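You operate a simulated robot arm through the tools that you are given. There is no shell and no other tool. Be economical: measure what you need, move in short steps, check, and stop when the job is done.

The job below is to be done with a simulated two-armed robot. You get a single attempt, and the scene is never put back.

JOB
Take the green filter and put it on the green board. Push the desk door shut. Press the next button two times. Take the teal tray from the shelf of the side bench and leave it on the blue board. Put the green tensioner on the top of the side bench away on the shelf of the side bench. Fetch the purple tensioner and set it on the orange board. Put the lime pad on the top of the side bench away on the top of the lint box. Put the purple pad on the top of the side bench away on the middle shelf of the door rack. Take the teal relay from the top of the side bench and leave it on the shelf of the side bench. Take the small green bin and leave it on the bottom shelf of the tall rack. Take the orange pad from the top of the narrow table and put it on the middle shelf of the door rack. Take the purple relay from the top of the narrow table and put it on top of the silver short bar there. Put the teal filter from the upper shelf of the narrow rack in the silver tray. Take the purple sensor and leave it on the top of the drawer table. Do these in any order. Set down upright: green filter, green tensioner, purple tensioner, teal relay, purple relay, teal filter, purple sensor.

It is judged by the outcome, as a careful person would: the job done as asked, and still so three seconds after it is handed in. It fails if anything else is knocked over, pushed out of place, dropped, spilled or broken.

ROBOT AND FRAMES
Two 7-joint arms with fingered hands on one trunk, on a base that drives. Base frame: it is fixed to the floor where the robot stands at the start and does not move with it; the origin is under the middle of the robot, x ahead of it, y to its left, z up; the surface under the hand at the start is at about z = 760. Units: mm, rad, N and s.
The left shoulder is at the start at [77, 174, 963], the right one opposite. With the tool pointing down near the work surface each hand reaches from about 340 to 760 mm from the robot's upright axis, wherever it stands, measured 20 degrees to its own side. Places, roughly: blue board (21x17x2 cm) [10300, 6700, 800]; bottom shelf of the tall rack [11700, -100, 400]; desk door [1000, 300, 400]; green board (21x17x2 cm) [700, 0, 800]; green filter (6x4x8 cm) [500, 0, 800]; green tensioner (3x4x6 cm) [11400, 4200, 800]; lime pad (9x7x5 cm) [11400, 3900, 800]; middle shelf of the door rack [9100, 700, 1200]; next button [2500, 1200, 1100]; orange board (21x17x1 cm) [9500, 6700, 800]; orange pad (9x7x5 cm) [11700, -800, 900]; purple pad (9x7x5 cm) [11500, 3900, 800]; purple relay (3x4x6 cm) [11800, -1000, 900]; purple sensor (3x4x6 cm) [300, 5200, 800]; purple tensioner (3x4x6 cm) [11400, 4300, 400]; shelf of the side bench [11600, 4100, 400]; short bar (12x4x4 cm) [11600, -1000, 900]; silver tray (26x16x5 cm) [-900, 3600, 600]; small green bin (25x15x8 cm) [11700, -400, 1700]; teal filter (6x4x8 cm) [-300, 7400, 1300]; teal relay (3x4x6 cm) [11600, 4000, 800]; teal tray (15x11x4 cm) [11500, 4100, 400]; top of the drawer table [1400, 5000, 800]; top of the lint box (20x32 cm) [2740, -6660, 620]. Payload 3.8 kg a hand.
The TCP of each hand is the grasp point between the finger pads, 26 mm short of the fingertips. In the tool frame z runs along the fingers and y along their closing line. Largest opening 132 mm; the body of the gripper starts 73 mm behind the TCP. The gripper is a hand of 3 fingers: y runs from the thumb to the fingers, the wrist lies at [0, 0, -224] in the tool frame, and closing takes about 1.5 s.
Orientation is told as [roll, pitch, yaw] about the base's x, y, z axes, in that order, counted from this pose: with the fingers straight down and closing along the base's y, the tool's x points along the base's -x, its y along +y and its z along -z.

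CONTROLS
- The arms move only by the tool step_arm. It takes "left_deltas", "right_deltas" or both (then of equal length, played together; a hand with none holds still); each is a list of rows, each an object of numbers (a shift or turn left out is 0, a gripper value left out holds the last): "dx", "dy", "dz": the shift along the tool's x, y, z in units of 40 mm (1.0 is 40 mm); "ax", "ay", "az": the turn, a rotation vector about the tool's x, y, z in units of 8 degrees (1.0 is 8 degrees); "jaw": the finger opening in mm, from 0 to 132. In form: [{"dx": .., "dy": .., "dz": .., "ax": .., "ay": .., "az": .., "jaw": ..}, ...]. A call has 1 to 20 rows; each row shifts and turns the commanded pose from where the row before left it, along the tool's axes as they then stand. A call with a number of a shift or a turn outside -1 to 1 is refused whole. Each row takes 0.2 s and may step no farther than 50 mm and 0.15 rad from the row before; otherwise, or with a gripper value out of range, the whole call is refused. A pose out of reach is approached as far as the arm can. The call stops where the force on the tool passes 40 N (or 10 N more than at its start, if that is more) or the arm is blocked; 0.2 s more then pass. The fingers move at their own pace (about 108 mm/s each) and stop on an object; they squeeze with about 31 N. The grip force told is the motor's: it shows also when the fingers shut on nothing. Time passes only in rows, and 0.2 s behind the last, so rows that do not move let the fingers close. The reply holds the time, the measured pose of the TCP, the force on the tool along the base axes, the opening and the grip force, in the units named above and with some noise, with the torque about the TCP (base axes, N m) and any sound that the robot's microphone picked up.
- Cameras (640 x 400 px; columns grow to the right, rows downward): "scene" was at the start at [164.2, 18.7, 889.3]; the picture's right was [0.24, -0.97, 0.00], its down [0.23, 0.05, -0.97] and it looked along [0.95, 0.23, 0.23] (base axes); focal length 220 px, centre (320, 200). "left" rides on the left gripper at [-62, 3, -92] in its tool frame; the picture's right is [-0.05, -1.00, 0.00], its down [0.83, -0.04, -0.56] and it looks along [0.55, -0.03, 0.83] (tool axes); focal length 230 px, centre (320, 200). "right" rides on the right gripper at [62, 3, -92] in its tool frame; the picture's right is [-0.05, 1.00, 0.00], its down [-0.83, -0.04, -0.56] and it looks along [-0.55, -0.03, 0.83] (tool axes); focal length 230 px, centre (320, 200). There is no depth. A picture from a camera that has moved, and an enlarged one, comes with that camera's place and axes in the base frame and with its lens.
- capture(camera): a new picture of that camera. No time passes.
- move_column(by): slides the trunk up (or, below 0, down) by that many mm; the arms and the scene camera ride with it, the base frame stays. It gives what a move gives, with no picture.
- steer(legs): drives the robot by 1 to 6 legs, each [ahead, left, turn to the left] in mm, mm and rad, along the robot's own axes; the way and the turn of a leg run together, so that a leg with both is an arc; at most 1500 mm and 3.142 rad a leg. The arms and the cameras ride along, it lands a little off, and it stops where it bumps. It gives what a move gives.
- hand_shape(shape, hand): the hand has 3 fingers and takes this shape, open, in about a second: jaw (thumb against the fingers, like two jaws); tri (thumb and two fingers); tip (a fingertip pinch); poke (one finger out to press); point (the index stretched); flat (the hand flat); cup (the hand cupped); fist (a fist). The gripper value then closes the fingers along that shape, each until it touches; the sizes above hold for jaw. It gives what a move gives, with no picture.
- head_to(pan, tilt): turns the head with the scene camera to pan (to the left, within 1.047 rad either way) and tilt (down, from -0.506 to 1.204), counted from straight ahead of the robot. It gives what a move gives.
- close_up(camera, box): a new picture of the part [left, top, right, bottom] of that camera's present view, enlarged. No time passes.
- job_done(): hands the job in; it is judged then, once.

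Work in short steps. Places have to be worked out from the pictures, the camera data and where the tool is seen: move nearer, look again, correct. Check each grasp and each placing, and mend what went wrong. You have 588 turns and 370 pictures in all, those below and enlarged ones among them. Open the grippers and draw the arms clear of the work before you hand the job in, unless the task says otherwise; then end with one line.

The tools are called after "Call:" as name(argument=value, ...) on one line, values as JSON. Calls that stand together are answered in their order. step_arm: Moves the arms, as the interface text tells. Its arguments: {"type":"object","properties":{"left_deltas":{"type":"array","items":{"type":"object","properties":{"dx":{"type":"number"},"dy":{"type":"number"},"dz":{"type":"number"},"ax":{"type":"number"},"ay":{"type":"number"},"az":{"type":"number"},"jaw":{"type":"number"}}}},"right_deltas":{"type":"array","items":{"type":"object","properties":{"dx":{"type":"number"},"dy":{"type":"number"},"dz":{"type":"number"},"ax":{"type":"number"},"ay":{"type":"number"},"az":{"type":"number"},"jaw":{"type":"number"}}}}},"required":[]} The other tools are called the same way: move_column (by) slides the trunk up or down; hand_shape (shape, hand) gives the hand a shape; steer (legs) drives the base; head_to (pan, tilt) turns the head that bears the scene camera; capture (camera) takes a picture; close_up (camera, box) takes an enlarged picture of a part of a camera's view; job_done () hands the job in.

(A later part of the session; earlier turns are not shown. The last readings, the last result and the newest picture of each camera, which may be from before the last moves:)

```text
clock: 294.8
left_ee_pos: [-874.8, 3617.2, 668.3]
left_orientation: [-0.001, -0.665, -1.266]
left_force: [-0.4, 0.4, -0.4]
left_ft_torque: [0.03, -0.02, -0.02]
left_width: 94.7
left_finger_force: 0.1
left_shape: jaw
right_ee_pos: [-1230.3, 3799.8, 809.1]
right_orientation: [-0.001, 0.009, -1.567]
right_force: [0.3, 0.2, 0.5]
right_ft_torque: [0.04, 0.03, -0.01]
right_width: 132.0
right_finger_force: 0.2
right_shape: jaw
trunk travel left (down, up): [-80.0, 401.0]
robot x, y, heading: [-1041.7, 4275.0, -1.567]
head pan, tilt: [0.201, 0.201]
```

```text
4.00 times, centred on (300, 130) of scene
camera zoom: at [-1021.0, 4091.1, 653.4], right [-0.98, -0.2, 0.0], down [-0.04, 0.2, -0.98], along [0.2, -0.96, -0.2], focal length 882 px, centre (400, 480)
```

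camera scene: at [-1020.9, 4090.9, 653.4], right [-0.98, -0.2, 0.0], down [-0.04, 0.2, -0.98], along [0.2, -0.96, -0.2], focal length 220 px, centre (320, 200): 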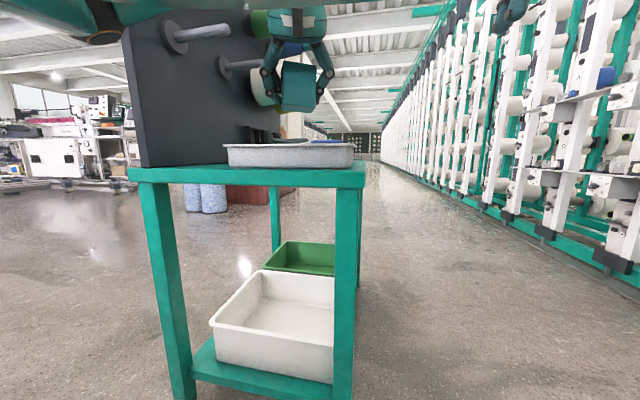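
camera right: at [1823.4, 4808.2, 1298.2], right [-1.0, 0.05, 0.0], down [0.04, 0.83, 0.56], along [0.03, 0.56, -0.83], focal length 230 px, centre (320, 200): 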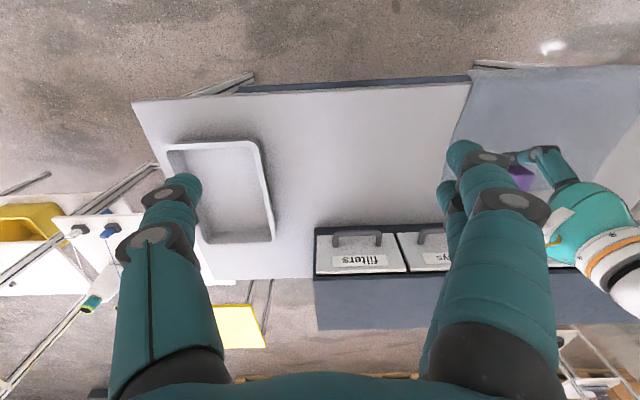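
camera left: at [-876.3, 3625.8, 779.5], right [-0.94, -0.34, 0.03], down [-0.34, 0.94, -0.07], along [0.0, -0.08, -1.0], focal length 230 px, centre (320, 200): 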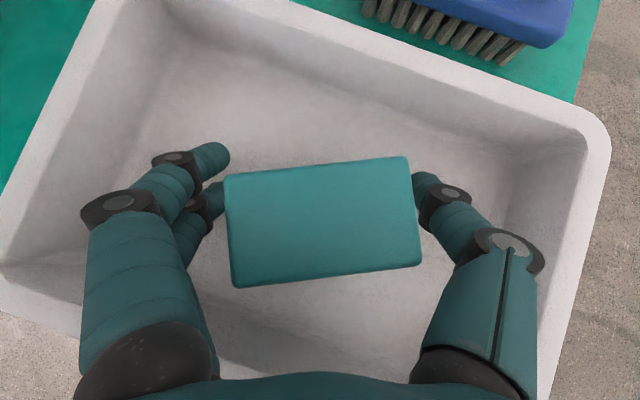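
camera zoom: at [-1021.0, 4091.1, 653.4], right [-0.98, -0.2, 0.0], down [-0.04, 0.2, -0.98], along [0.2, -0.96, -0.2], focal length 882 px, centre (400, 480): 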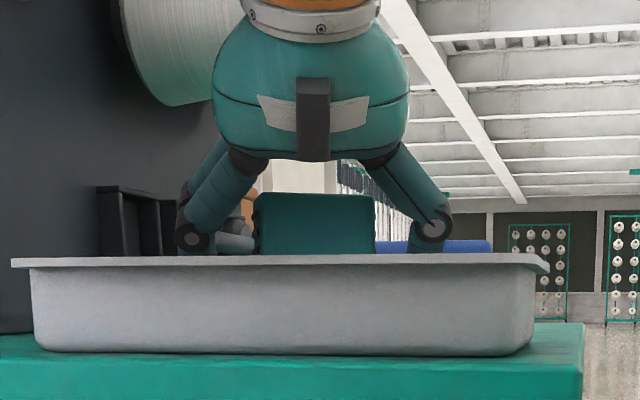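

Released and standing. Withdraw along the tool axis, then back away.

Call:
step_arm(left_deltas=[{"dz": -0.6}, {"dz": -0.8}, {"dz": -0.8}, {"dz": -0.8}, {}])

Call:
capture(camera="left")

```text
clock: 295.9
left_ee_pos: [-897.4, 3690.0, 762.0]
left_orientation: [0.001, -0.663, -1.266]
left_force: [-0.1, -0.6, 0.2]
left_ft_torque: [-0.05, -0.02, -0.01]
left_width: 94.7
left_finger_force: 0.0
left_shape: jaw
right_ee_pos: [-1230.8, 3801.6, 809.1]
right_orientation: [-0.002, 0.01, -1.566]
right_force: [0.5, -0.1, 0.4]
right_ft_torque: [-0.02, 0.02, 0.0]
right_width: 132.0
right_finger_force: 0.0
right_shape: jaw
trunk travel left (down, up): [-80.0, 401.0]
robot x, y, heading: [-1039.3, 4274.0, -1.567]
head pan, tilt: [0.201, 0.201]
```

```text
292 pictures are left
camera left: at [-898.5, 3698.5, 872.7], right [-0.94, -0.34, 0.03], down [-0.34, 0.94, -0.07], along [0.0, -0.08, -1.0], focal length 230 px, centre (320, 200)
```

left: 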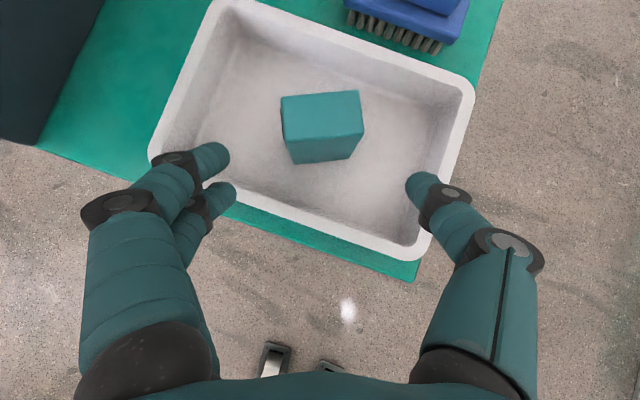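

Teal filter stands in the silver tray. I back off, straighten the left hand, and raise the column for travel.

Call:
steer(legs=[[-500, 0, 0]])

Call:
step_arm(left_deltas=[{"ay": 0.95}, {"ay": 0.95}, {"ay": 0.95}, {"ay": 0.95}, {"ay": 0.95}, {"az": 0.75}, {"az": 0.75}, {"az": 0.65}, {"dx": 0.8}, {"dx": 0.8}, {"jaw": 132}, {}])

Call:
move_column(by=350)

Call:
steer(legs=[[0, 0, 1.3]])

Call:
head_to(pan=0, tilt=0.15)

Call:
capture(camera="scene")

```text
clock: 298.9
left_ee_pos: [-902.3, 4185.3, 762.5]
left_orientation: [0.002, -0.663, -1.273]
left_force: [0.7, 0.2, 1.7]
left_ft_torque: [-0.01, -0.01, -0.02]
left_width: 94.8
left_finger_force: 0.1
left_shape: jaw
right_ee_pos: [-1233.7, 4300.8, 809.1]
right_orientation: [-0.003, 0.011, -1.574]
right_force: [0.8, 0.0, -1.2]
right_ft_torque: [0.0, 0.02, 0.01]
right_width: 131.9
right_finger_force: 0.0
right_shape: jaw
trunk travel left (down, up): [-80.0, 401.0]
robot x, y, heading: [-1041.6, 4773.1, -1.572]
head pan, tilt: [0.201, 0.201]
```

```text
clock: 301.5
left_ee_pos: [-902.5, 4250.1, 762.1]
left_orientation: [0.002, 0.0, -1.573]
left_force: [0.2, -0.7, -0.1]
left_ft_torque: [0.0, 0.03, -0.02]
left_width: 131.8
left_finger_force: 0.0
left_shape: jaw
right_ee_pos: [-1235.5, 4300.9, 809.1]
right_orientation: [-0.001, 0.009, -1.573]
right_force: [-0.1, -1.3, -0.4]
right_ft_torque: [0.0, 0.0, -0.01]
right_width: 132.0
right_finger_force: 0.1
right_shape: jaw
trunk travel left (down, up): [-80.0, 401.0]
robot x, y, heading: [-1042.9, 4774.3, -1.577]
head pan, tilt: [0.201, 0.201]
```

```text
clock: 304.9
left_ee_pos: [-900.9, 4249.2, 1112.3]
left_orientation: [0.0, 0.002, -1.57]
left_force: [0.6, -0.1, -0.8]
left_ft_torque: [0.0, 0.01, 0.0]
left_width: 132.0
left_finger_force: 0.1
left_shape: jaw
right_ee_pos: [-1235.5, 4299.4, 1158.8]
right_orientation: [-0.002, 0.012, -1.574]
right_force: [0.2, -0.5, -0.3]
right_ft_torque: [-0.01, -0.05, 0.03]
right_width: 131.9
right_finger_force: 0.2
right_shape: jaw
trunk travel left (down, up): [-430.0, 51.0]
robot x, y, heading: [-1038.5, 4769.4, -1.573]
head pan, tilt: [0.201, 0.201]
```

```text
clock: 308.5
left_ee_pos: [-501.1, 4761.1, 1112.5]
left_orientation: [0.002, -0.001, -0.283]
left_force: [0.4, 0.1, 0.8]
left_ft_torque: [0.01, 0.02, 0.0]
left_width: 131.6
left_finger_force: 0.1
left_shape: jaw
right_ee_pos: [-641.9, 4454.1, 1159.0]
right_orientation: [-0.003, 0.012, -0.287]
right_force: [-1.0, -0.6, 0.4]
right_ft_torque: [0.0, 0.04, 0.0]
right_width: 132.0
right_finger_force: 0.0
right_shape: jaw
trunk travel left (down, up): [-430.0, 51.0]
robot x, y, heading: [-1038.0, 4770.7, -0.289]
head pan, tilt: [0.201, 0.201]
```

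```text
clock: 309.2
left_ee_pos: [-500.1, 4761.3, 1112.4]
left_orientation: [0.001, 0.001, -0.283]
left_force: [-0.3, -1.2, 0.1]
left_ft_torque: [0.0, 0.01, -0.01]
left_width: 132.0
left_finger_force: 0.0
left_shape: jaw
right_ee_pos: [-642.0, 4456.2, 1158.5]
right_orientation: [-0.002, 0.011, -0.287]
right_force: [0.7, -0.8, 0.0]
right_ft_torque: [0.03, 0.02, 0.0]
right_width: 131.8
right_finger_force: 0.1
right_shape: jaw
trunk travel left (down, up): [-430.0, 51.0]
robot x, y, heading: [-1041.5, 4772.9, -0.287]
head pan, tilt: [0.0, 0.15]
```

```text
291 pictures are left
camera scene: at [-852.3, 4716.9, 1029.5], right [-0.28, -0.96, 0.0], down [-0.14, 0.04, -0.99], along [0.95, -0.28, -0.15], focal length 220 px, centre (320, 200)
```

scene: 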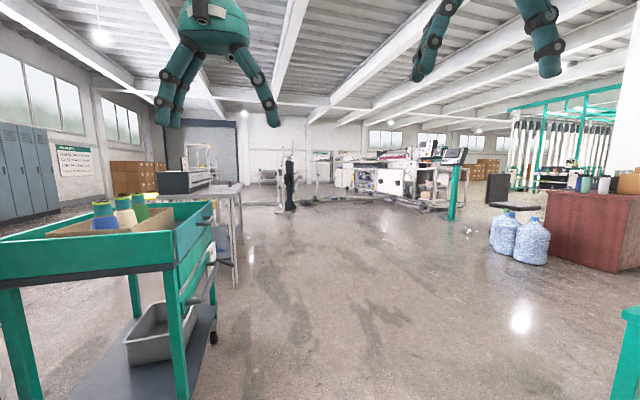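

I drive east-southeast along the open floor.

Call:
steer(legs=[[0, 0, -0.06], [1450, 0, 0], [1450, 0, 0], [1450, 0, 0.25]])

Call:
capture(camera="scene")

```text
clock: 330.5
left_ee_pos: [3663.2, 3646.4, 1112.3]
left_orientation: [0.001, 0.0, -0.075]
left_force: [-0.2, -0.1, 0.2]
left_ft_torque: [-0.01, -0.02, 0.0]
left_width: 132.1
left_finger_force: 0.0
left_shape: jaw
right_ee_pos: [3587.5, 3318.1, 1159.1]
right_orientation: [-0.003, 0.01, -0.08]
right_force: [-0.8, 0.3, -0.4]
right_ft_torque: [0.0, 0.04, 0.02]
right_width: 132.0
right_finger_force: 0.2
right_shape: jaw
trunk travel left (down, up): [-430.0, 51.0]
robot x, y, heading: [3129.7, 3549.2, -0.078]
head pan, tilt: [0.0, 0.15]
```

```text
290 pictures are left
camera scene: at [3327.2, 3530.5, 1029.5], right [-0.08, -1.0, 0.0], down [-0.15, 0.01, -0.99], along [0.99, -0.08, -0.15], focal length 220 px, centre (320, 200)
```

scene: 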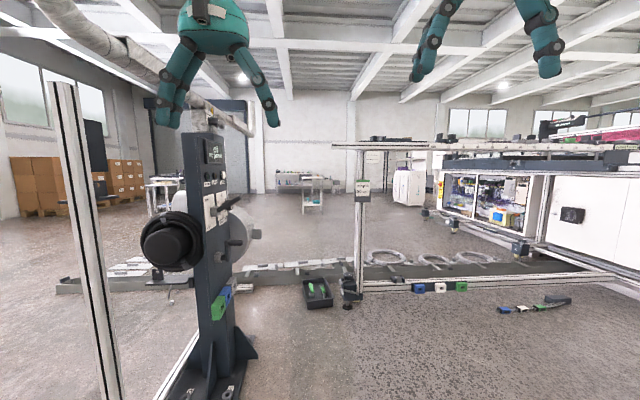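

A machine line with a winder and floor strip blocks the way ahead. I look left for a way round.

Call:
steer(legs=[[0, 0, 0.9]])

Call:
capture(camera="scene")

```text
clock: 333.2
left_ee_pos: [3385.9, 4023.5, 1112.1]
left_orientation: [0.003, 0.0, 0.818]
left_force: [0.6, -0.7, -0.3]
left_ft_torque: [-0.01, -0.01, -0.01]
left_width: 131.8
left_finger_force: 0.0
left_shape: jaw
right_ee_pos: [3594.5, 3758.7, 1159.1]
right_orientation: [-0.002, 0.011, 0.815]
right_force: [0.0, -0.3, 0.1]
right_ft_torque: [0.0, 0.0, 0.01]
right_width: 132.0
right_finger_force: 0.1
right_shape: jaw
trunk travel left (down, up): [-430.0, 51.0]
robot x, y, heading: [3129.5, 3548.4, 0.814]
head pan, tilt: [0.0, 0.15]
```

```text
289 pictures are left
camera scene: at [3265.9, 3688.5, 1029.5], right [0.73, -0.69, 0.0], down [-0.1, -0.11, -0.99], along [0.68, 0.72, -0.15], focal length 220 px, centre (320, 200)
```

scene: 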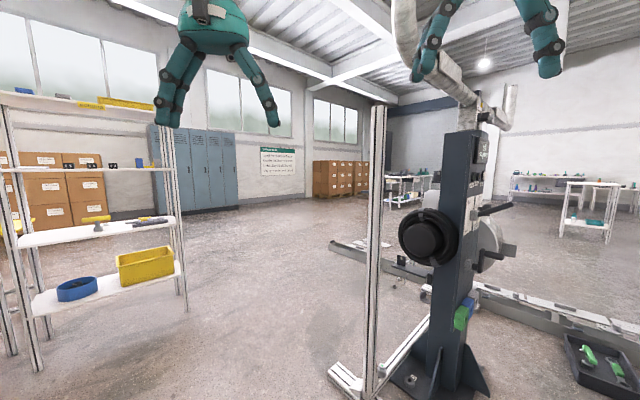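

I go through between the shelf unit (corner (3565, 5386)) and the frame post (3976, 4268), via (3130, 4600) then heading 0.35.

Call:
steer(legs=[[0, 0, 0.757], [1020, 0, 0], [0, 0, -1.2], [1350, 0, 0]])

Call:
capture(camera="scene")

```text
clock: 349.7
left_ee_pos: [4851.3, 5301.2, 1112.8]
left_orientation: [0.002, 0.0, 0.346]
left_force: [0.4, -0.3, -0.1]
left_ft_torque: [-0.01, -0.03, 0.0]
left_width: 131.9
left_finger_force: 0.0
left_shape: jaw
right_ee_pos: [4916.1, 4970.2, 1159.6]
right_orientation: [-0.002, 0.011, 0.342]
right_force: [-0.3, -0.3, -0.3]
right_ft_torque: [-0.01, 0.01, -0.01]
right_width: 132.1
right_finger_force: 0.0
right_shape: jaw
trunk travel left (down, up): [-430.0, 51.0]
robot x, y, heading: [4404.6, 4994.0, 0.346]
head pan, tilt: [0.0, 0.15]
```

```text
288 pictures are left
camera scene: at [4592.1, 5057.3, 1029.5], right [0.34, -0.94, 0.0], down [-0.14, -0.05, -0.99], along [0.93, 0.33, -0.15], focal length 220 px, centre (320, 200)
```

scene: 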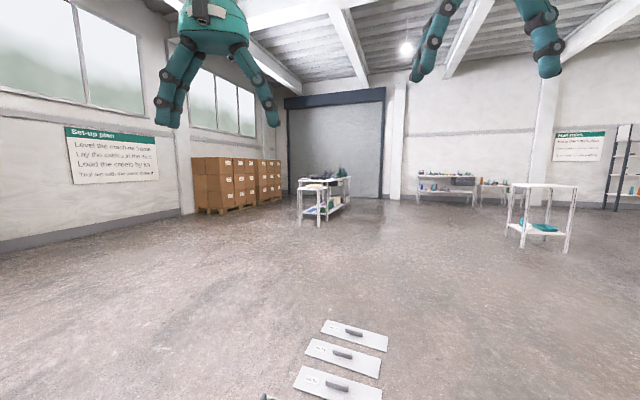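

Clear hall beyond; floor cover tiles lie around (5300–5800, 5300–5700). I swing left round them via (5200, 6300), then head east.

Call:
steer(legs=[[0, 0, 0.677], [1500, 0, 0], [0, 0, -1.25], [1450, 0, 0], [1450, 0, 0]])

Call:
capture(camera="scene")

```text
clock: 375.6
left_ee_pos: [8561.4, 5833.3, 1111.2]
left_orientation: [0.002, -0.001, -0.135]
left_force: [0.8, -0.4, 0.8]
left_ft_torque: [-0.02, 0.01, 0.0]
left_width: 131.9
left_finger_force: 0.2
left_shape: jaw
right_ee_pos: [8465.8, 5510.7, 1159.0]
right_orientation: [-0.003, 0.011, -0.14]
right_force: [-0.1, 0.3, 0.7]
right_ft_torque: [-0.02, 0.0, -0.02]
right_width: 132.3
right_finger_force: 0.1
right_shape: jaw
trunk travel left (down, up): [-430.0, 51.0]
robot x, y, heading: [8026.1, 5763.7, -0.142]
head pan, tilt: [0.0, 0.15]
```

```text
287 pictures are left
camera scene: at [8219.1, 5738.6, 1029.5], right [-0.14, -0.99, 0.0], down [-0.15, 0.02, -0.99], along [0.98, -0.14, -0.15], focal length 220 px, centre (320, 200)
```

scene: 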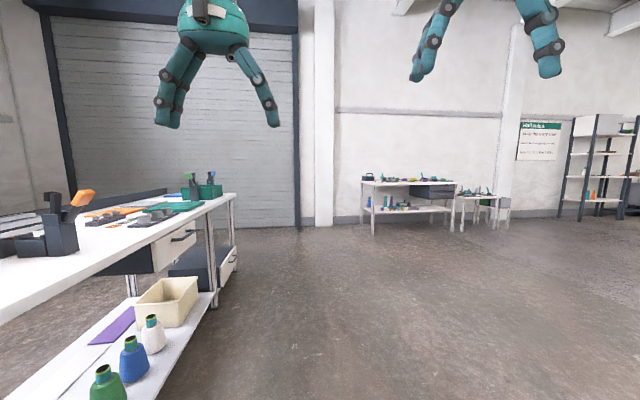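

The board table is on the left; the side bench is ahead-right. I drive to about (10450, 4130) facing it.

Call:
steer(legs=[[0, 0, -0.45], [1450, 0, 0], [1450, 0, 0], [0, 0, 0.592]])

Call:
head_to(pan=0, tilt=0.35)

Call:
capture(camera="scene")

```text
clock: 392.4
left_ee_pos: [10914.9, 4329.2, 1112.5]
left_orientation: [0.003, 0.001, 0.03]
left_force: [-0.5, -0.4, -0.4]
left_ft_torque: [-0.01, -0.02, 0.01]
left_width: 131.8
left_finger_force: 0.0
left_shape: jaw
right_ee_pos: [10875.5, 3993.6, 1158.6]
right_orientation: [-0.001, 0.012, 0.028]
right_force: [-0.2, -0.2, -0.4]
right_ft_torque: [-0.03, 0.03, -0.04]
right_width: 131.8
right_finger_force: 0.0
right_shape: jaw
trunk travel left (down, up): [-430.0, 51.0]
robot x, y, heading: [10399.7, 4171.7, 0.033]
head pan, tilt: [0.0, 0.15]
```

```text
clock: 393.1
left_ee_pos: [10914.8, 4328.8, 1112.5]
left_orientation: [0.003, 0.0, 0.029]
left_force: [-0.3, -0.2, 0.0]
left_ft_torque: [-0.02, 0.01, -0.01]
left_width: 132.0
left_finger_force: 0.1
left_shape: jaw
right_ee_pos: [10875.5, 3994.3, 1159.1]
right_orientation: [-0.002, 0.009, 0.029]
right_force: [0.8, -0.5, 0.3]
right_ft_torque: [-0.04, 0.03, -0.02]
right_width: 132.1
right_finger_force: 0.1
right_shape: jaw
trunk travel left (down, up): [-430.0, 51.0]
robot x, y, heading: [10399.1, 4172.6, 0.028]
head pan, tilt: [0.0, 0.351]
```

```text
286 pictures are left
camera scene: at [10593.8, 4178.3, 1010.8], right [0.03, -1.0, 0.0], down [-0.34, -0.01, -0.94], along [0.94, 0.03, -0.34], focal length 220 px, centre (320, 200)
```

scene: 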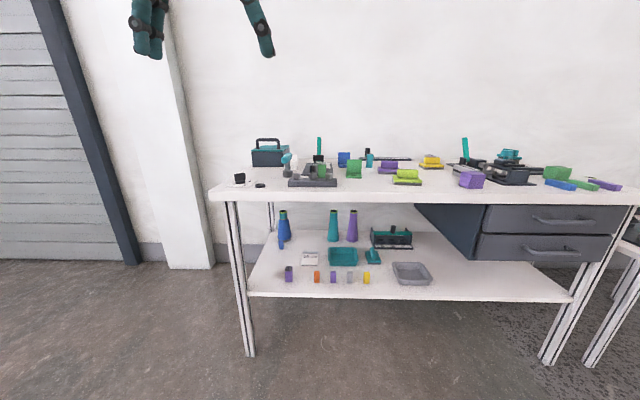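

Call:
close_up(camera="scene", box=[210, 130, 430, 210])

Call:
close_up(camera="scene", box=[410, 130, 640, 210])

Call:
close_up(camera="scene", box=[240, 200, 460, 310])

```text
2.91 times, centred on (320, 170) of scene
camera zoom: at [10593.8, 4178.3, 1010.8], right [0.03, -1.0, 0.0], down [-0.34, -0.01, -0.94], along [0.94, 0.03, -0.34], focal length 641 px, centre (320, 287)
```

zoom: 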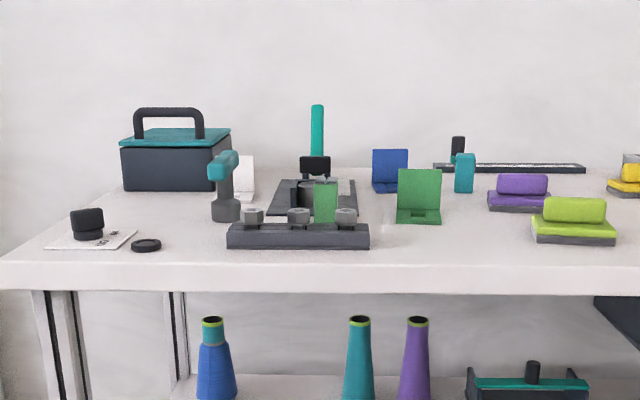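

```text
2.78 times, centred on (525, 170) of scene
camera zoom: at [10593.8, 4178.3, 1010.8], right [0.03, -1.0, 0.0], down [-0.34, -0.01, -0.94], along [0.94, 0.03, -0.34], focal length 613 px, centre (-250, 284)
```

zoom: 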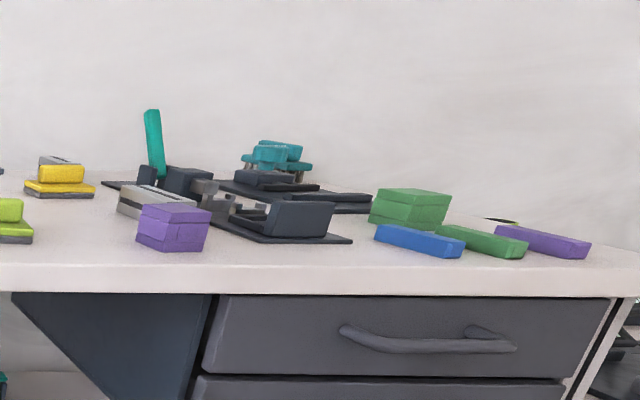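

```text
2.91 times, centred on (350, 255) of scene
camera zoom: at [10593.8, 4178.3, 1010.8], right [0.03, -1.0, 0.0], down [-0.34, -0.01, -0.94], along [0.94, 0.03, -0.34], focal length 641 px, centre (233, 40)
```

zoom: 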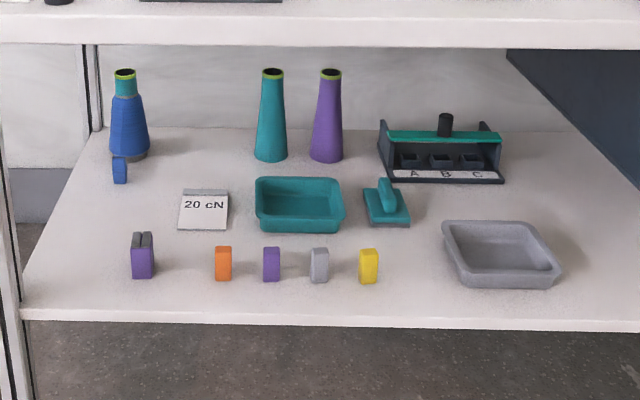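

Identified: purple tensioner = left purple block with grey top (≈(11345, 4332)); teal tray ≈(11515, 4095), shelf z≈370, bench underside ≈758. I lower the column and shift left so the right hand faces the tensioner.

Call:
move_column(by=-370)

Call:
steer(legs=[[0, 290, -0.03]])

Call:
head_to(pan=0, tilt=0.3)

Call:
capture(camera="scene")

```text
clock: 396.7
left_ee_pos: [10914.4, 4329.8, 742.6]
left_orientation: [0.002, 0.0, 0.029]
left_force: [0.2, 0.1, 0.3]
left_ft_torque: [0.04, 0.01, 0.02]
left_width: 131.8
left_finger_force: 0.2
left_shape: jaw
right_ee_pos: [10874.0, 3995.4, 789.8]
right_orientation: [-0.002, 0.01, 0.028]
right_force: [-0.2, -0.4, 0.0]
right_ft_torque: [0.0, -0.02, 0.01]
right_width: 132.0
right_finger_force: 0.1
right_shape: jaw
trunk travel left (down, up): [-60.0, 421.0]
robot x, y, heading: [10396.2, 4169.9, 0.026]
head pan, tilt: [0.0, 0.351]
```

```text
clock: 399.9
left_ee_pos: [10913.5, 4606.1, 742.8]
left_orientation: [0.002, -0.002, 0.004]
left_force: [0.2, -0.2, -0.2]
left_ft_torque: [-0.01, 0.05, 0.01]
left_width: 131.8
left_finger_force: 0.1
left_shape: jaw
right_ee_pos: [10865.5, 4272.4, 788.4]
right_orientation: [-0.002, 0.012, 0.002]
right_force: [0.1, 0.2, -1.2]
right_ft_torque: [-0.01, 0.01, 0.0]
right_width: 131.8
right_finger_force: 0.1
right_shape: jaw
trunk travel left (down, up): [-60.0, 421.0]
robot x, y, heading: [10393.1, 4462.9, 0.002]
head pan, tilt: [0.0, 0.351]
```

```text
clock: 400.5
left_ee_pos: [10915.2, 4605.9, 742.3]
left_orientation: [0.001, 0.0, 0.006]
left_force: [-0.4, -0.7, 0.0]
left_ft_torque: [-0.02, 0.02, 0.02]
left_width: 131.9
left_finger_force: 0.2
left_shape: jaw
right_ee_pos: [10865.8, 4272.5, 788.4]
right_orientation: [-0.001, 0.009, 0.001]
right_force: [0.4, 0.1, -1.1]
right_ft_torque: [-0.02, 0.0, 0.04]
right_width: 132.0
right_finger_force: 0.1
right_shape: jaw
trunk travel left (down, up): [-60.0, 421.0]
robot x, y, heading: [10391.4, 4459.2, 0.007]
head pan, tilt: [0.0, 0.3]
```

```text
282 pictures are left
camera scene: at [10580.3, 4462.4, 624.1], right [0.0, -1.0, 0.0], down [-0.3, 0.0, -0.96], along [0.96, 0.0, -0.3], focal length 220 px, centre (320, 200)
```

scene: 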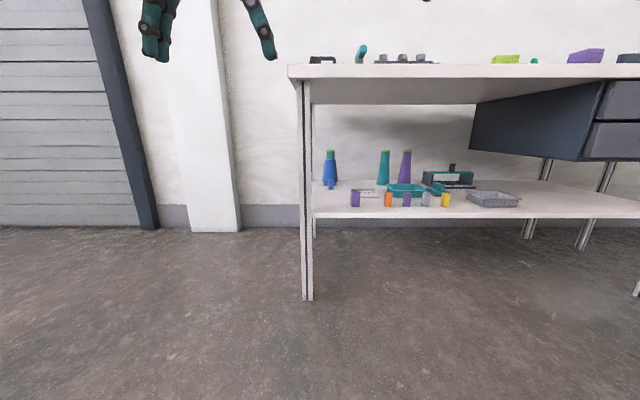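

Tensioner at about (11345, 4335). I pitch the right hand 45° forward and lower it to shelf height before entering.

Call:
step_arm(right_deltas=[{"ay": -0.94}, {"ay": -0.94}, {"ay": -0.94}, {"ay": -0.94}, {"ay": -0.94}, {"ay": -0.94, "jaw": 90}, {"dx": 0.7, "dz": 0.7}, {"dx": 0.7, "dz": 0.7}, {"dx": 0.7, "dz": 0.7}, {"dx": 0.7, "dz": 0.7}, {"dx": 0.7, "dz": 0.7}, {"dx": 0.7, "dz": 0.7}, {"dx": 0.7, "dz": 0.7}, {"dx": 0.7, "dz": 0.7}, {}])

Call:
capture(camera="right")

```text
clock: 403.7
left_ee_pos: [10913.8, 4605.3, 742.0]
left_orientation: [0.002, 0.0, 0.006]
left_force: [-0.9, -0.2, 0.0]
left_ft_torque: [-0.01, -0.02, 0.01]
left_width: 132.1
left_finger_force: 0.0
left_shape: jaw
right_ee_pos: [10905.3, 4274.5, 747.7]
right_orientation: [-0.003, -0.775, 0.004]
right_force: [0.4, 0.3, 0.0]
right_ft_torque: [0.0, 0.01, -0.04]
right_width: 90.6
right_finger_force: 0.1
right_shape: jaw
right hand out of reach, approached as far as the arm can: row 6, 7, 8, 9, 10, 11, 12, 13, 14
trunk travel left (down, up): [-60.0, 421.0]
robot x, y, heading: [10393.6, 4460.1, 0.001]
head pan, tilt: [0.0, 0.3]
```

```text
281 pictures are left
camera right: at [10796.5, 4276.8, 772.2], right [0.03, 1.0, 0.03], down [0.2, -0.04, 0.98], along [0.98, -0.03, -0.21], focal length 230 px, centre (320, 200)
```

right: 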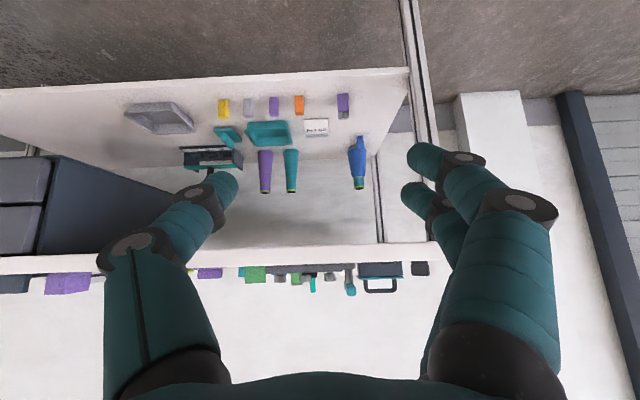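

The arm hit a joint limit again. I turn the hand back down, lower it vertically first, and then test pitching.

Call:
step_arm(right_deltas=[{"ay": 0.94}, {"ay": 0.94}, {"ay": 0.94}, {"ay": 0.94}, {"ay": 0.94}, {"ay": 0.94}, {"dz": 1}, {"dz": 1}, {"dz": 1}, {"dz": 1}, {"dz": 1}, {"dz": 1}, {"dz": 1}, {}])

Call:
move_column(by=-58)

```text
clock: 406.7
left_ee_pos: [10914.3, 4604.7, 741.0]
left_orientation: [0.001, -0.001, 0.005]
left_force: [-0.4, 0.0, -0.5]
left_ft_torque: [0.02, 0.01, 0.0]
left_width: 132.1
left_finger_force: 0.0
left_shape: jaw
right_ee_pos: [10896.9, 4271.6, 467.2]
right_orientation: [0.0, 0.012, 0.005]
right_force: [-0.1, 0.1, -0.1]
right_ft_torque: [0.0, -0.04, 0.04]
right_width: 90.8
right_finger_force: 0.0
right_shape: jaw
trunk travel left (down, up): [-60.0, 421.0]
robot x, y, heading: [10390.1, 4466.1, 0.004]
head pan, tilt: [0.0, 0.3]
```

```text
clock: 407.7
left_ee_pos: [10913.8, 4605.4, 683.9]
left_orientation: [0.002, 0.001, 0.005]
left_force: [0.2, 0.3, -0.6]
left_ft_torque: [0.02, 0.0, -0.01]
left_width: 132.1
left_finger_force: 0.1
left_shape: jaw
right_ee_pos: [10897.4, 4272.1, 411.3]
right_orientation: [-0.002, 0.01, 0.0]
right_force: [-0.1, 0.5, 0.0]
right_ft_torque: [-0.02, -0.02, 0.01]
right_width: 90.6
right_finger_force: 0.0
right_shape: jaw
trunk travel left (down, up): [-2.0, 479.0]
robot x, y, heading: [10394.9, 4461.4, 0.008]
head pan, tilt: [0.0, 0.3]
```

Low now (z 411) with the hand vertical. Test pitching here.

Call:
step_arm(right_deltas=[{"ay": -0.9}, {"ay": -0.9}, {"ay": -0.9}, {"ay": -0.9}, {"ay": -0.9}, {"ay": -0.9}, {}])

Call:
capture(camera="right")

```text
clock: 409.3
left_ee_pos: [10913.8, 4605.8, 684.5]
left_orientation: [0.001, 0.001, 0.005]
left_force: [0.3, -0.3, 0.3]
left_ft_torque: [-0.04, -0.01, 0.01]
left_width: 131.9
left_finger_force: 0.1
left_shape: jaw
right_ee_pos: [10897.6, 4270.8, 411.2]
right_orientation: [-0.001, -0.492, 0.004]
right_force: [0.6, -0.2, 0.5]
right_ft_torque: [0.02, -0.01, 0.0]
right_width: 90.4
right_finger_force: 0.0
right_shape: jaw
right hand out of reach, approached as far as the arm can: row 5, 6
trunk travel left (down, up): [-2.0, 479.0]
robot x, y, heading: [10394.4, 4464.2, 0.005]
head pan, tilt: [0.0, 0.3]
```

```text
280 pictures are left
camera right: at [10800.2, 4273.8, 463.8], right [0.04, 1.0, 0.02], down [0.47, -0.04, 0.88], along [0.88, -0.03, -0.47], focal length 230 px, centre (320, 200)
```

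right: 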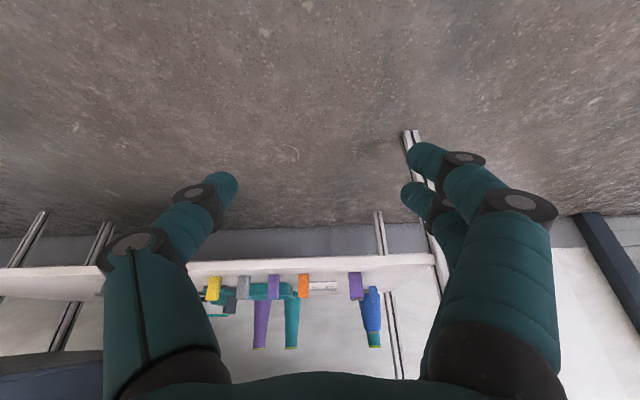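

Pitch is limited to about 28° here, which suffices: the tensioner is only ~100 mm inside the front edge. Raise to z≈480, align y, and drive ahead 340.

Call:
step_arm(right_deltas=[{"dx": -0.41, "dz": -0.77, "dy": 0.4}, {"dx": -0.41, "dz": -0.77, "dy": 0.4}, {"dy": 0.4}, {"dy": 0.4}, {}])

Call:
steer(legs=[[330, 0, 0]])

Call:
capture(camera="right")

Call:
capture(camera="scene")

```text
clock: 410.5
left_ee_pos: [10913.9, 4605.4, 683.0]
left_orientation: [0.001, 0.001, 0.007]
left_force: [0.1, -0.2, -0.3]
left_ft_torque: [-0.01, -0.01, 0.03]
left_width: 131.7
left_finger_force: 0.0
left_shape: jaw
right_ee_pos: [10903.9, 4344.7, 479.6]
right_orientation: [-0.001, -0.492, 0.003]
right_force: [0.1, -0.5, -0.5]
right_ft_torque: [0.0, 0.0, -0.01]
right_width: 90.2
right_finger_force: 0.1
right_shape: jaw
right hand out of reach, approached as far as the arm can: row 1
trunk travel left (down, up): [-2.0, 479.0]
robot x, y, heading: [10392.0, 4461.0, 0.001]
head pan, tilt: [0.0, 0.3]
```

```text
clock: 412.7
left_ee_pos: [11249.0, 4607.0, 684.3]
left_orientation: [0.002, 0.001, 0.007]
left_force: [0.3, -0.5, 0.9]
left_ft_torque: [0.0, -0.03, 0.0]
left_width: 131.9
left_finger_force: 0.1
left_shape: jaw
right_ee_pos: [11239.7, 4346.3, 479.3]
right_orientation: [-0.003, -0.492, 0.004]
right_force: [0.0, -0.6, -0.2]
right_ft_torque: [0.0, 0.02, -0.04]
right_width: 90.4
right_finger_force: 0.0
right_shape: jaw
trunk travel left (down, up): [-2.0, 479.0]
robot x, y, heading: [10725.8, 4461.7, 0.006]
head pan, tilt: [0.0, 0.3]
```

```text
279 pictures are left
camera right: at [11142.9, 4348.6, 533.6], right [0.04, 1.0, 0.02], down [0.47, -0.04, 0.88], along [0.88, -0.03, -0.47], focal length 230 px, centre (320, 200)
```

right: 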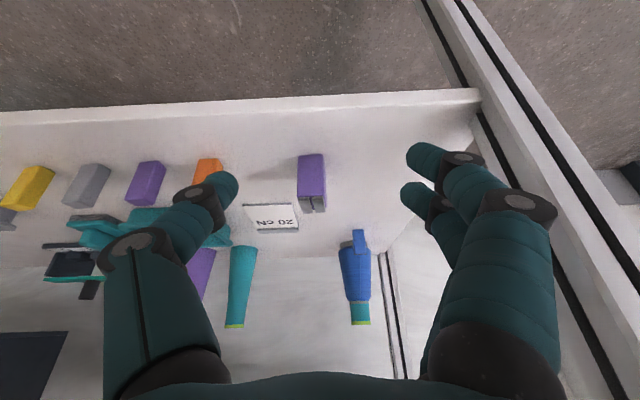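

```text
278 pictures are left
camera scene: at [10923.7, 4464.4, 579.0], right [0.01, -1.0, 0.0], down [-0.3, 0.0, -0.96], along [0.96, 0.01, -0.3], focal length 220 px, centre (320, 200)
```

scene: 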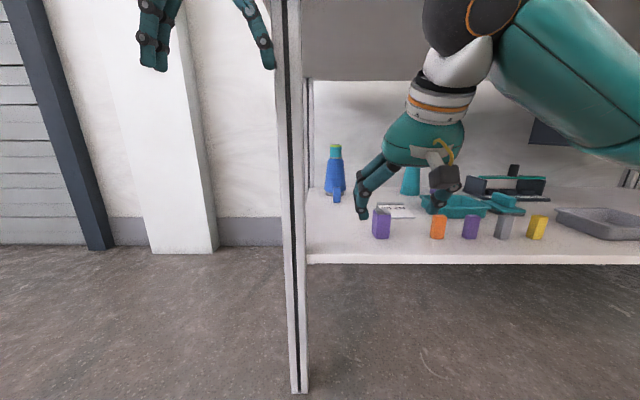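

Tensioner at about (11357, 4336). I go down 40 first (keeping the wrist well below the bench top), then forward, then down the rest.

Call:
step_arm(right_deltas=[{"dx": 0.47, "dz": 0.88, "dy": -0.12}, {"dx": -0.86, "dz": 0.46, "dy": -0.12}, {"dx": -0.86, "dz": 0.46}, {"dx": -0.86, "dz": 0.46}, {}])

Call:
capture(camera="right")

Call:
capture(camera="scene")

```text
clock: 413.9
left_ee_pos: [11248.5, 4608.1, 684.0]
left_orientation: [0.002, 0.001, 0.008]
left_force: [-0.5, 0.6, 1.0]
left_ft_torque: [0.02, 0.0, -0.01]
left_width: 132.1
left_finger_force: 0.0
left_shape: jaw
right_ee_pos: [11358.3, 4337.9, 439.7]
right_orientation: [-0.002, -0.493, 0.005]
right_force: [0.2, -0.2, 0.3]
right_ft_torque: [-0.01, 0.04, 0.0]
right_width: 90.3
right_finger_force: 0.1
right_shape: jaw
trunk travel left (down, up): [-2.0, 479.0]
robot x, y, heading: [10732.6, 4460.7, 0.007]
head pan, tilt: [0.0, 0.3]
```

```text
277 pictures are left
camera right: at [11260.8, 4340.2, 491.3], right [0.04, 1.0, 0.02], down [0.47, -0.04, 0.88], along [0.88, -0.03, -0.47], focal length 230 px, centre (320, 200)
```

right: 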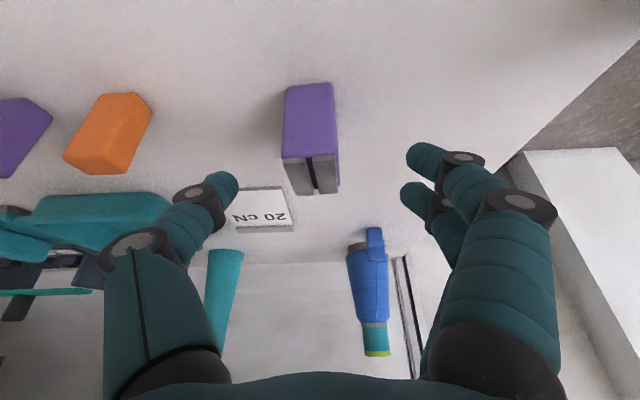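

```text
276 pictures are left
camera scene: at [10923.7, 4464.4, 579.0], right [0.01, -1.0, 0.0], down [-0.3, 0.0, -0.96], along [0.96, 0.01, -0.3], focal length 220 px, centre (320, 200)
```

scene: 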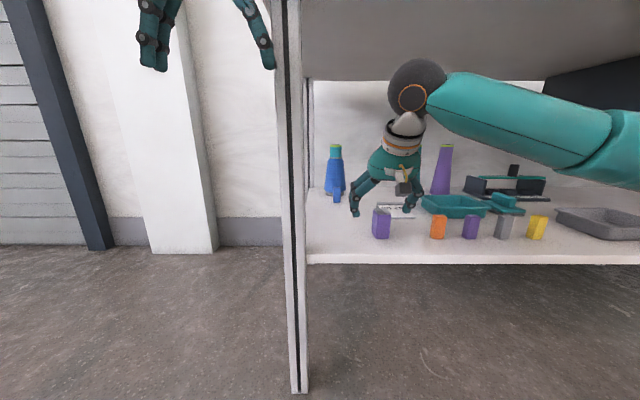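

Good alignment. Down 32 mm and close.

Call:
step_arm(right_deltas=[{"dx": 0.38, "dz": 0.7, "dy": -0.13}, {"jaw": 50}, {}, {}, {"jaw": 15}, {}, {}, {}, {}])

Call:
capture(camera="right")

```text
clock: 415.9
left_ee_pos: [11249.2, 4608.6, 683.3]
left_orientation: [0.002, 0.0, 0.006]
left_force: [0.0, -1.2, 0.7]
left_ft_torque: [-0.01, 0.0, 0.0]
left_width: 132.0
left_finger_force: 0.2
left_shape: jaw
right_ee_pos: [11356.1, 4331.3, 407.4]
right_orientation: [-0.001, -0.492, 0.004]
right_force: [0.1, 0.0, -0.4]
right_ft_torque: [0.03, 0.01, -0.03]
right_width: 23.3
right_finger_force: 31.0
right_shape: jaw
trunk travel left (down, up): [-2.0, 479.0]
robot x, y, heading: [10731.3, 4464.0, 0.007]
head pan, tilt: [0.0, 0.3]
```

```text
275 pictures are left
camera right: at [11258.7, 4334.0, 460.8], right [0.04, 1.0, 0.02], down [0.47, -0.04, 0.88], along [0.88, -0.03, -0.47], focal length 230 px, centre (320, 200)
```

right: 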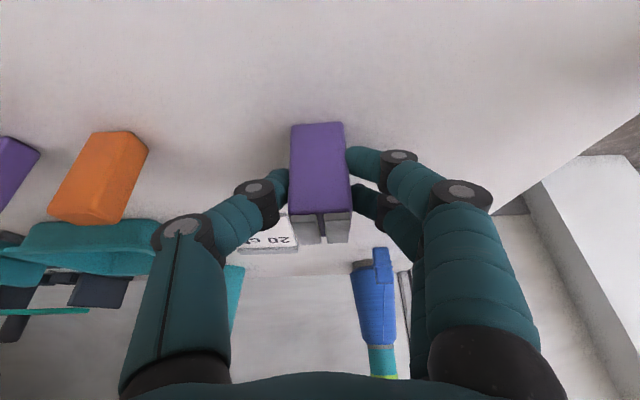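

Gripped. Lift 50 mm, check, then back out.

Call:
step_arm(right_deltas=[{"dx": -0.3, "dz": -0.55}, {"dx": -0.3, "dz": -0.55}, {}])

Call:
capture(camera="right")

Call:
steer(legs=[[-350, 0, 0]])

```text
clock: 416.7
left_ee_pos: [11251.0, 4608.8, 683.8]
left_orientation: [0.001, -0.001, 0.008]
left_force: [1.1, 0.7, -0.2]
left_ft_torque: [-0.01, -0.03, 0.0]
left_width: 131.8
left_finger_force: 0.1
left_shape: jaw
right_ee_pos: [11357.7, 4333.7, 457.0]
right_orientation: [-0.003, -0.491, 0.005]
right_force: [0.4, 0.0, -0.9]
right_ft_torque: [0.02, 0.01, 0.01]
right_width: 23.3
right_finger_force: 31.6
right_shape: jaw
trunk travel left (down, up): [-2.0, 479.0]
robot x, y, heading: [10727.4, 4467.8, 0.005]
head pan, tilt: [0.0, 0.3]
```

```text
274 pictures are left
camera right: at [11259.9, 4335.7, 511.2], right [0.04, 1.0, 0.02], down [0.47, -0.04, 0.88], along [0.88, -0.03, -0.47], focal length 230 px, centre (320, 200)
```

right: 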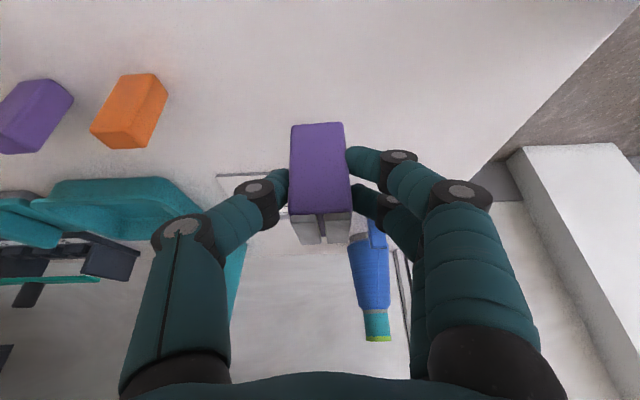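

```text
clock: 418.9
left_ee_pos: [10903.5, 4609.8, 684.0]
left_orientation: [0.002, -0.001, 0.018]
left_force: [0.4, -0.2, -0.8]
left_ft_torque: [-0.01, 0.01, 0.0]
left_width: 131.9
left_finger_force: 0.1
left_shape: jaw
right_ee_pos: [11014.4, 4335.7, 457.1]
right_orientation: [-0.003, -0.492, 0.017]
right_force: [0.9, -0.2, -1.5]
right_ft_torque: [0.02, 0.04, 0.0]
right_width: 23.2
right_finger_force: 31.4
right_shape: jaw
trunk travel left (down, up): [-2.0, 479.0]
robot x, y, heading: [10379.8, 4459.3, 0.014]
head pan, tilt: [0.0, 0.3]
```

Held well. I retract the right hand close, and lower the left hand for the tray.

Call:
step_arm(right_deltas=[{"dx": 0.81, "dz": -0.43}, {"dx": 0.81, "dz": -0.43}, {"dx": 0.81, "dz": -0.43}, {"dx": 0.81, "dz": -0.43}, {"dx": 0.81, "dz": -0.43}, {"dx": 0.81, "dz": -0.43}, {}], left_deltas=[{"dz": 0.9}, {"dz": 0.9}, {"dz": 0.9}, {"dz": 0.9}, {"dz": 0.9}, {"dz": 0.9}, {}])

Call:
step_arm(left_deltas=[{"ay": -0.9, "jaw": 60}, {"ay": -0.9}, {"ay": -0.9}, {"ay": -0.9}, {}])

Call:
steer(legs=[[0, -440, -0.014]])

Call:
capture(camera="scene")

```text
clock: 420.5
left_ee_pos: [10904.3, 4609.8, 465.8]
left_orientation: [0.002, -0.001, 0.016]
left_force: [0.1, -0.6, -0.4]
left_ft_torque: [-0.01, 0.0, 0.02]
left_width: 132.1
left_finger_force: 0.0
left_shape: jaw
right_ee_pos: [10861.1, 4371.9, 440.2]
right_orientation: [-0.003, -0.491, 0.017]
right_force: [0.8, 0.7, -0.4]
right_ft_torque: [0.02, 0.05, 0.0]
right_width: 22.9
right_finger_force: 31.0
right_shape: jaw
right hand out of reach, approached as far as the arm can: row 4, 5, 6
trunk travel left (down, up): [-2.0, 479.0]
robot x, y, heading: [10382.3, 4457.7, 0.016]
head pan, tilt: [0.0, 0.3]
```

```text
clock: 421.7
left_ee_pos: [10904.1, 4609.9, 467.8]
left_orientation: [0.002, -0.504, 0.017]
left_force: [-0.1, 0.0, 0.5]
left_ft_torque: [-0.01, -0.02, -0.04]
left_width: 60.6
left_finger_force: 0.1
left_shape: jaw
right_ee_pos: [10862.2, 4370.5, 438.6]
right_orientation: [-0.005, -0.491, 0.016]
right_force: [0.2, -0.7, -1.4]
right_ft_torque: [0.02, 0.06, -0.02]
right_width: 23.3
right_finger_force: 30.9
right_shape: jaw
trunk travel left (down, up): [-2.0, 479.0]
robot x, y, heading: [10383.4, 4460.8, 0.016]
head pan, tilt: [0.0, 0.3]
```

```text
clock: 426.1
left_ee_pos: [10909.7, 4165.5, 468.7]
left_orientation: [0.001, -0.502, 0.003]
left_force: [0.2, 0.3, 0.0]
left_ft_torque: [0.0, 0.02, 0.02]
left_width: 60.6
left_finger_force: 0.0
left_shape: jaw
right_ee_pos: [10864.3, 3926.0, 438.8]
right_orientation: [-0.004, -0.49, 0.005]
right_force: [0.7, -0.8, -0.2]
right_ft_torque: [-0.02, 0.03, -0.03]
right_width: 23.2
right_finger_force: 30.8
right_shape: jaw
trunk travel left (down, up): [-2.0, 479.0]
robot x, y, heading: [10384.7, 4022.7, 0.009]
head pan, tilt: [0.0, 0.3]
```

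```text
273 pictures are left
camera scene: at [10583.4, 4022.5, 579.0], right [0.0, -1.0, 0.0], down [-0.3, 0.0, -0.96], along [0.96, 0.0, -0.3], focal length 220 px, centre (320, 200)
```

scene: 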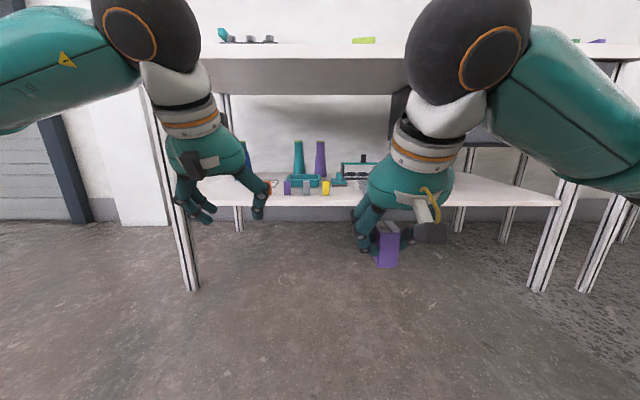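

Left hand is in line (y 4165). Drive ahead 330 and look with the left camera.

Call:
steer(legs=[[320, 0, 0]])

Call:
step_arm(left_deltas=[{"ay": -0.9}, {"ay": -0.9}, {}])

Call:
capture(camera="left")

Call:
capture(camera="scene")

```text
clock: 428.3
left_ee_pos: [11240.1, 4167.7, 468.0]
left_orientation: [0.002, -0.502, 0.003]
left_force: [-0.5, -0.2, -0.4]
left_ft_torque: [0.02, 0.0, 0.01]
left_width: 60.8
left_finger_force: 0.0
left_shape: jaw
right_ee_pos: [11195.4, 3927.5, 439.0]
right_orientation: [-0.004, -0.491, 0.005]
right_force: [-0.6, 0.1, -1.4]
right_ft_torque: [-0.01, 0.0, 0.0]
right_width: 23.2
right_finger_force: 31.4
right_shape: jaw
trunk travel left (down, up): [-2.0, 479.0]
robot x, y, heading: [10713.6, 4018.9, 0.001]
head pan, tilt: [0.0, 0.3]
```

```text
clock: 429.1
left_ee_pos: [11256.2, 4160.0, 464.7]
left_orientation: [0.003, -0.754, 0.003]
left_force: [-0.3, 0.6, 0.8]
left_ft_torque: [-0.02, 0.02, 0.0]
left_width: 60.6
left_finger_force: 0.1
left_shape: jaw
left hand out of reach, approached as far as the arm can: row 1, 2
right_ee_pos: [11195.5, 3927.8, 438.9]
right_orientation: [-0.004, -0.492, 0.005]
right_force: [-0.4, 0.0, -1.3]
right_ft_torque: [0.01, 0.02, 0.01]
right_width: 23.1
right_finger_force: 30.7
right_shape: jaw
trunk travel left (down, up): [-2.0, 479.0]
robot x, y, heading: [10720.0, 4027.1, 0.003]
head pan, tilt: [0.0, 0.3]
```

```text
272 pictures are left
camera left: at [11236.2, 4161.4, 573.0], right [0.04, -1.0, 0.03], down [-0.99, -0.05, -0.16], along [0.17, -0.03, -0.99], focal length 230 px, centre (320, 200)
```

left: 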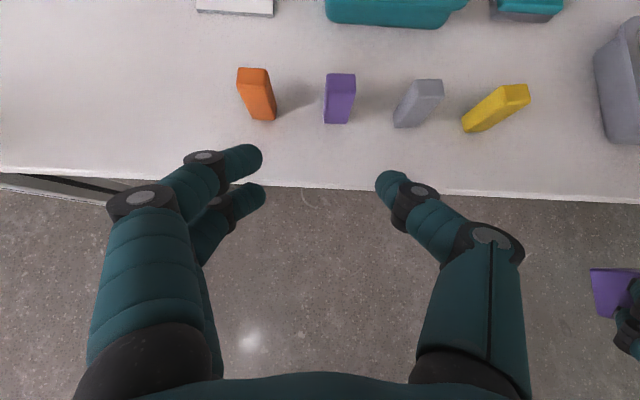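

```text
271 pictures are left
camera scene: at [10913.8, 4023.6, 579.0], right [0.0, -1.0, 0.0], down [-0.3, 0.0, -0.96], along [0.96, 0.0, -0.3], focal length 220 px, centre (320, 200)
```

scene: 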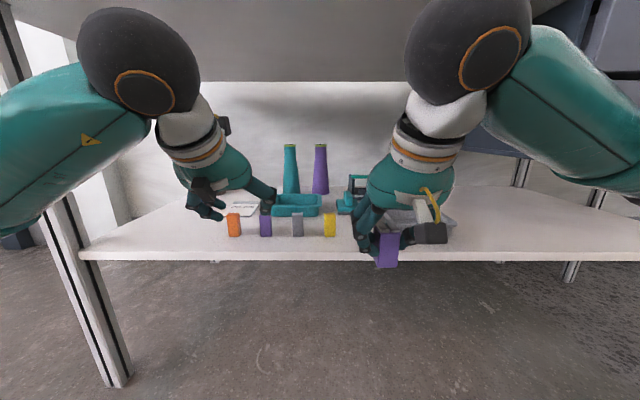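

The tray's left wall is around y≈4150. I advance the hand over the relay row at z≈490 for a better look.

Call:
step_arm(left_deltas=[{"dx": -0.745, "dz": 0.2}, {"dx": -0.745, "dz": 0.5}, {"dx": -0.745, "dz": 0.6}, {"dx": -0.745, "dz": 0.64}, {}])

Call:
capture(camera="left")

```text
clock: 430.3
left_ee_pos: [11398.0, 4160.4, 487.9]
left_orientation: [0.002, -0.756, 0.004]
left_force: [0.4, -1.0, -0.6]
left_ft_torque: [-0.01, -0.02, 0.03]
left_width: 60.5
left_finger_force: 0.0
left_shape: jaw
right_ee_pos: [11195.2, 3927.6, 437.9]
right_orientation: [-0.003, -0.49, 0.004]
right_force: [0.2, -0.1, -0.8]
right_ft_torque: [0.05, -0.01, 0.02]
right_width: 23.1
right_finger_force: 30.9
right_shape: jaw
trunk travel left (down, up): [-2.0, 479.0]
robot x, y, heading: [10718.0, 4024.0, -0.004]
head pan, tilt: [0.0, 0.3]
```

```text
270 pictures are left
camera left: at [11377.8, 4163.2, 597.7], right [0.04, -1.0, 0.03], down [-0.99, -0.05, -0.16], along [0.17, -0.03, -0.99], focal length 230 px, centre (320, 200)
```

left: 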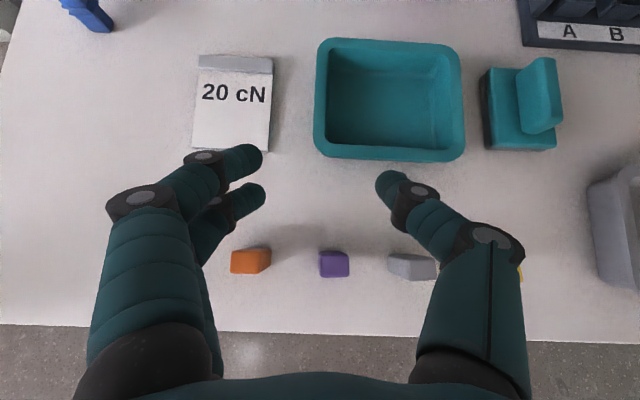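

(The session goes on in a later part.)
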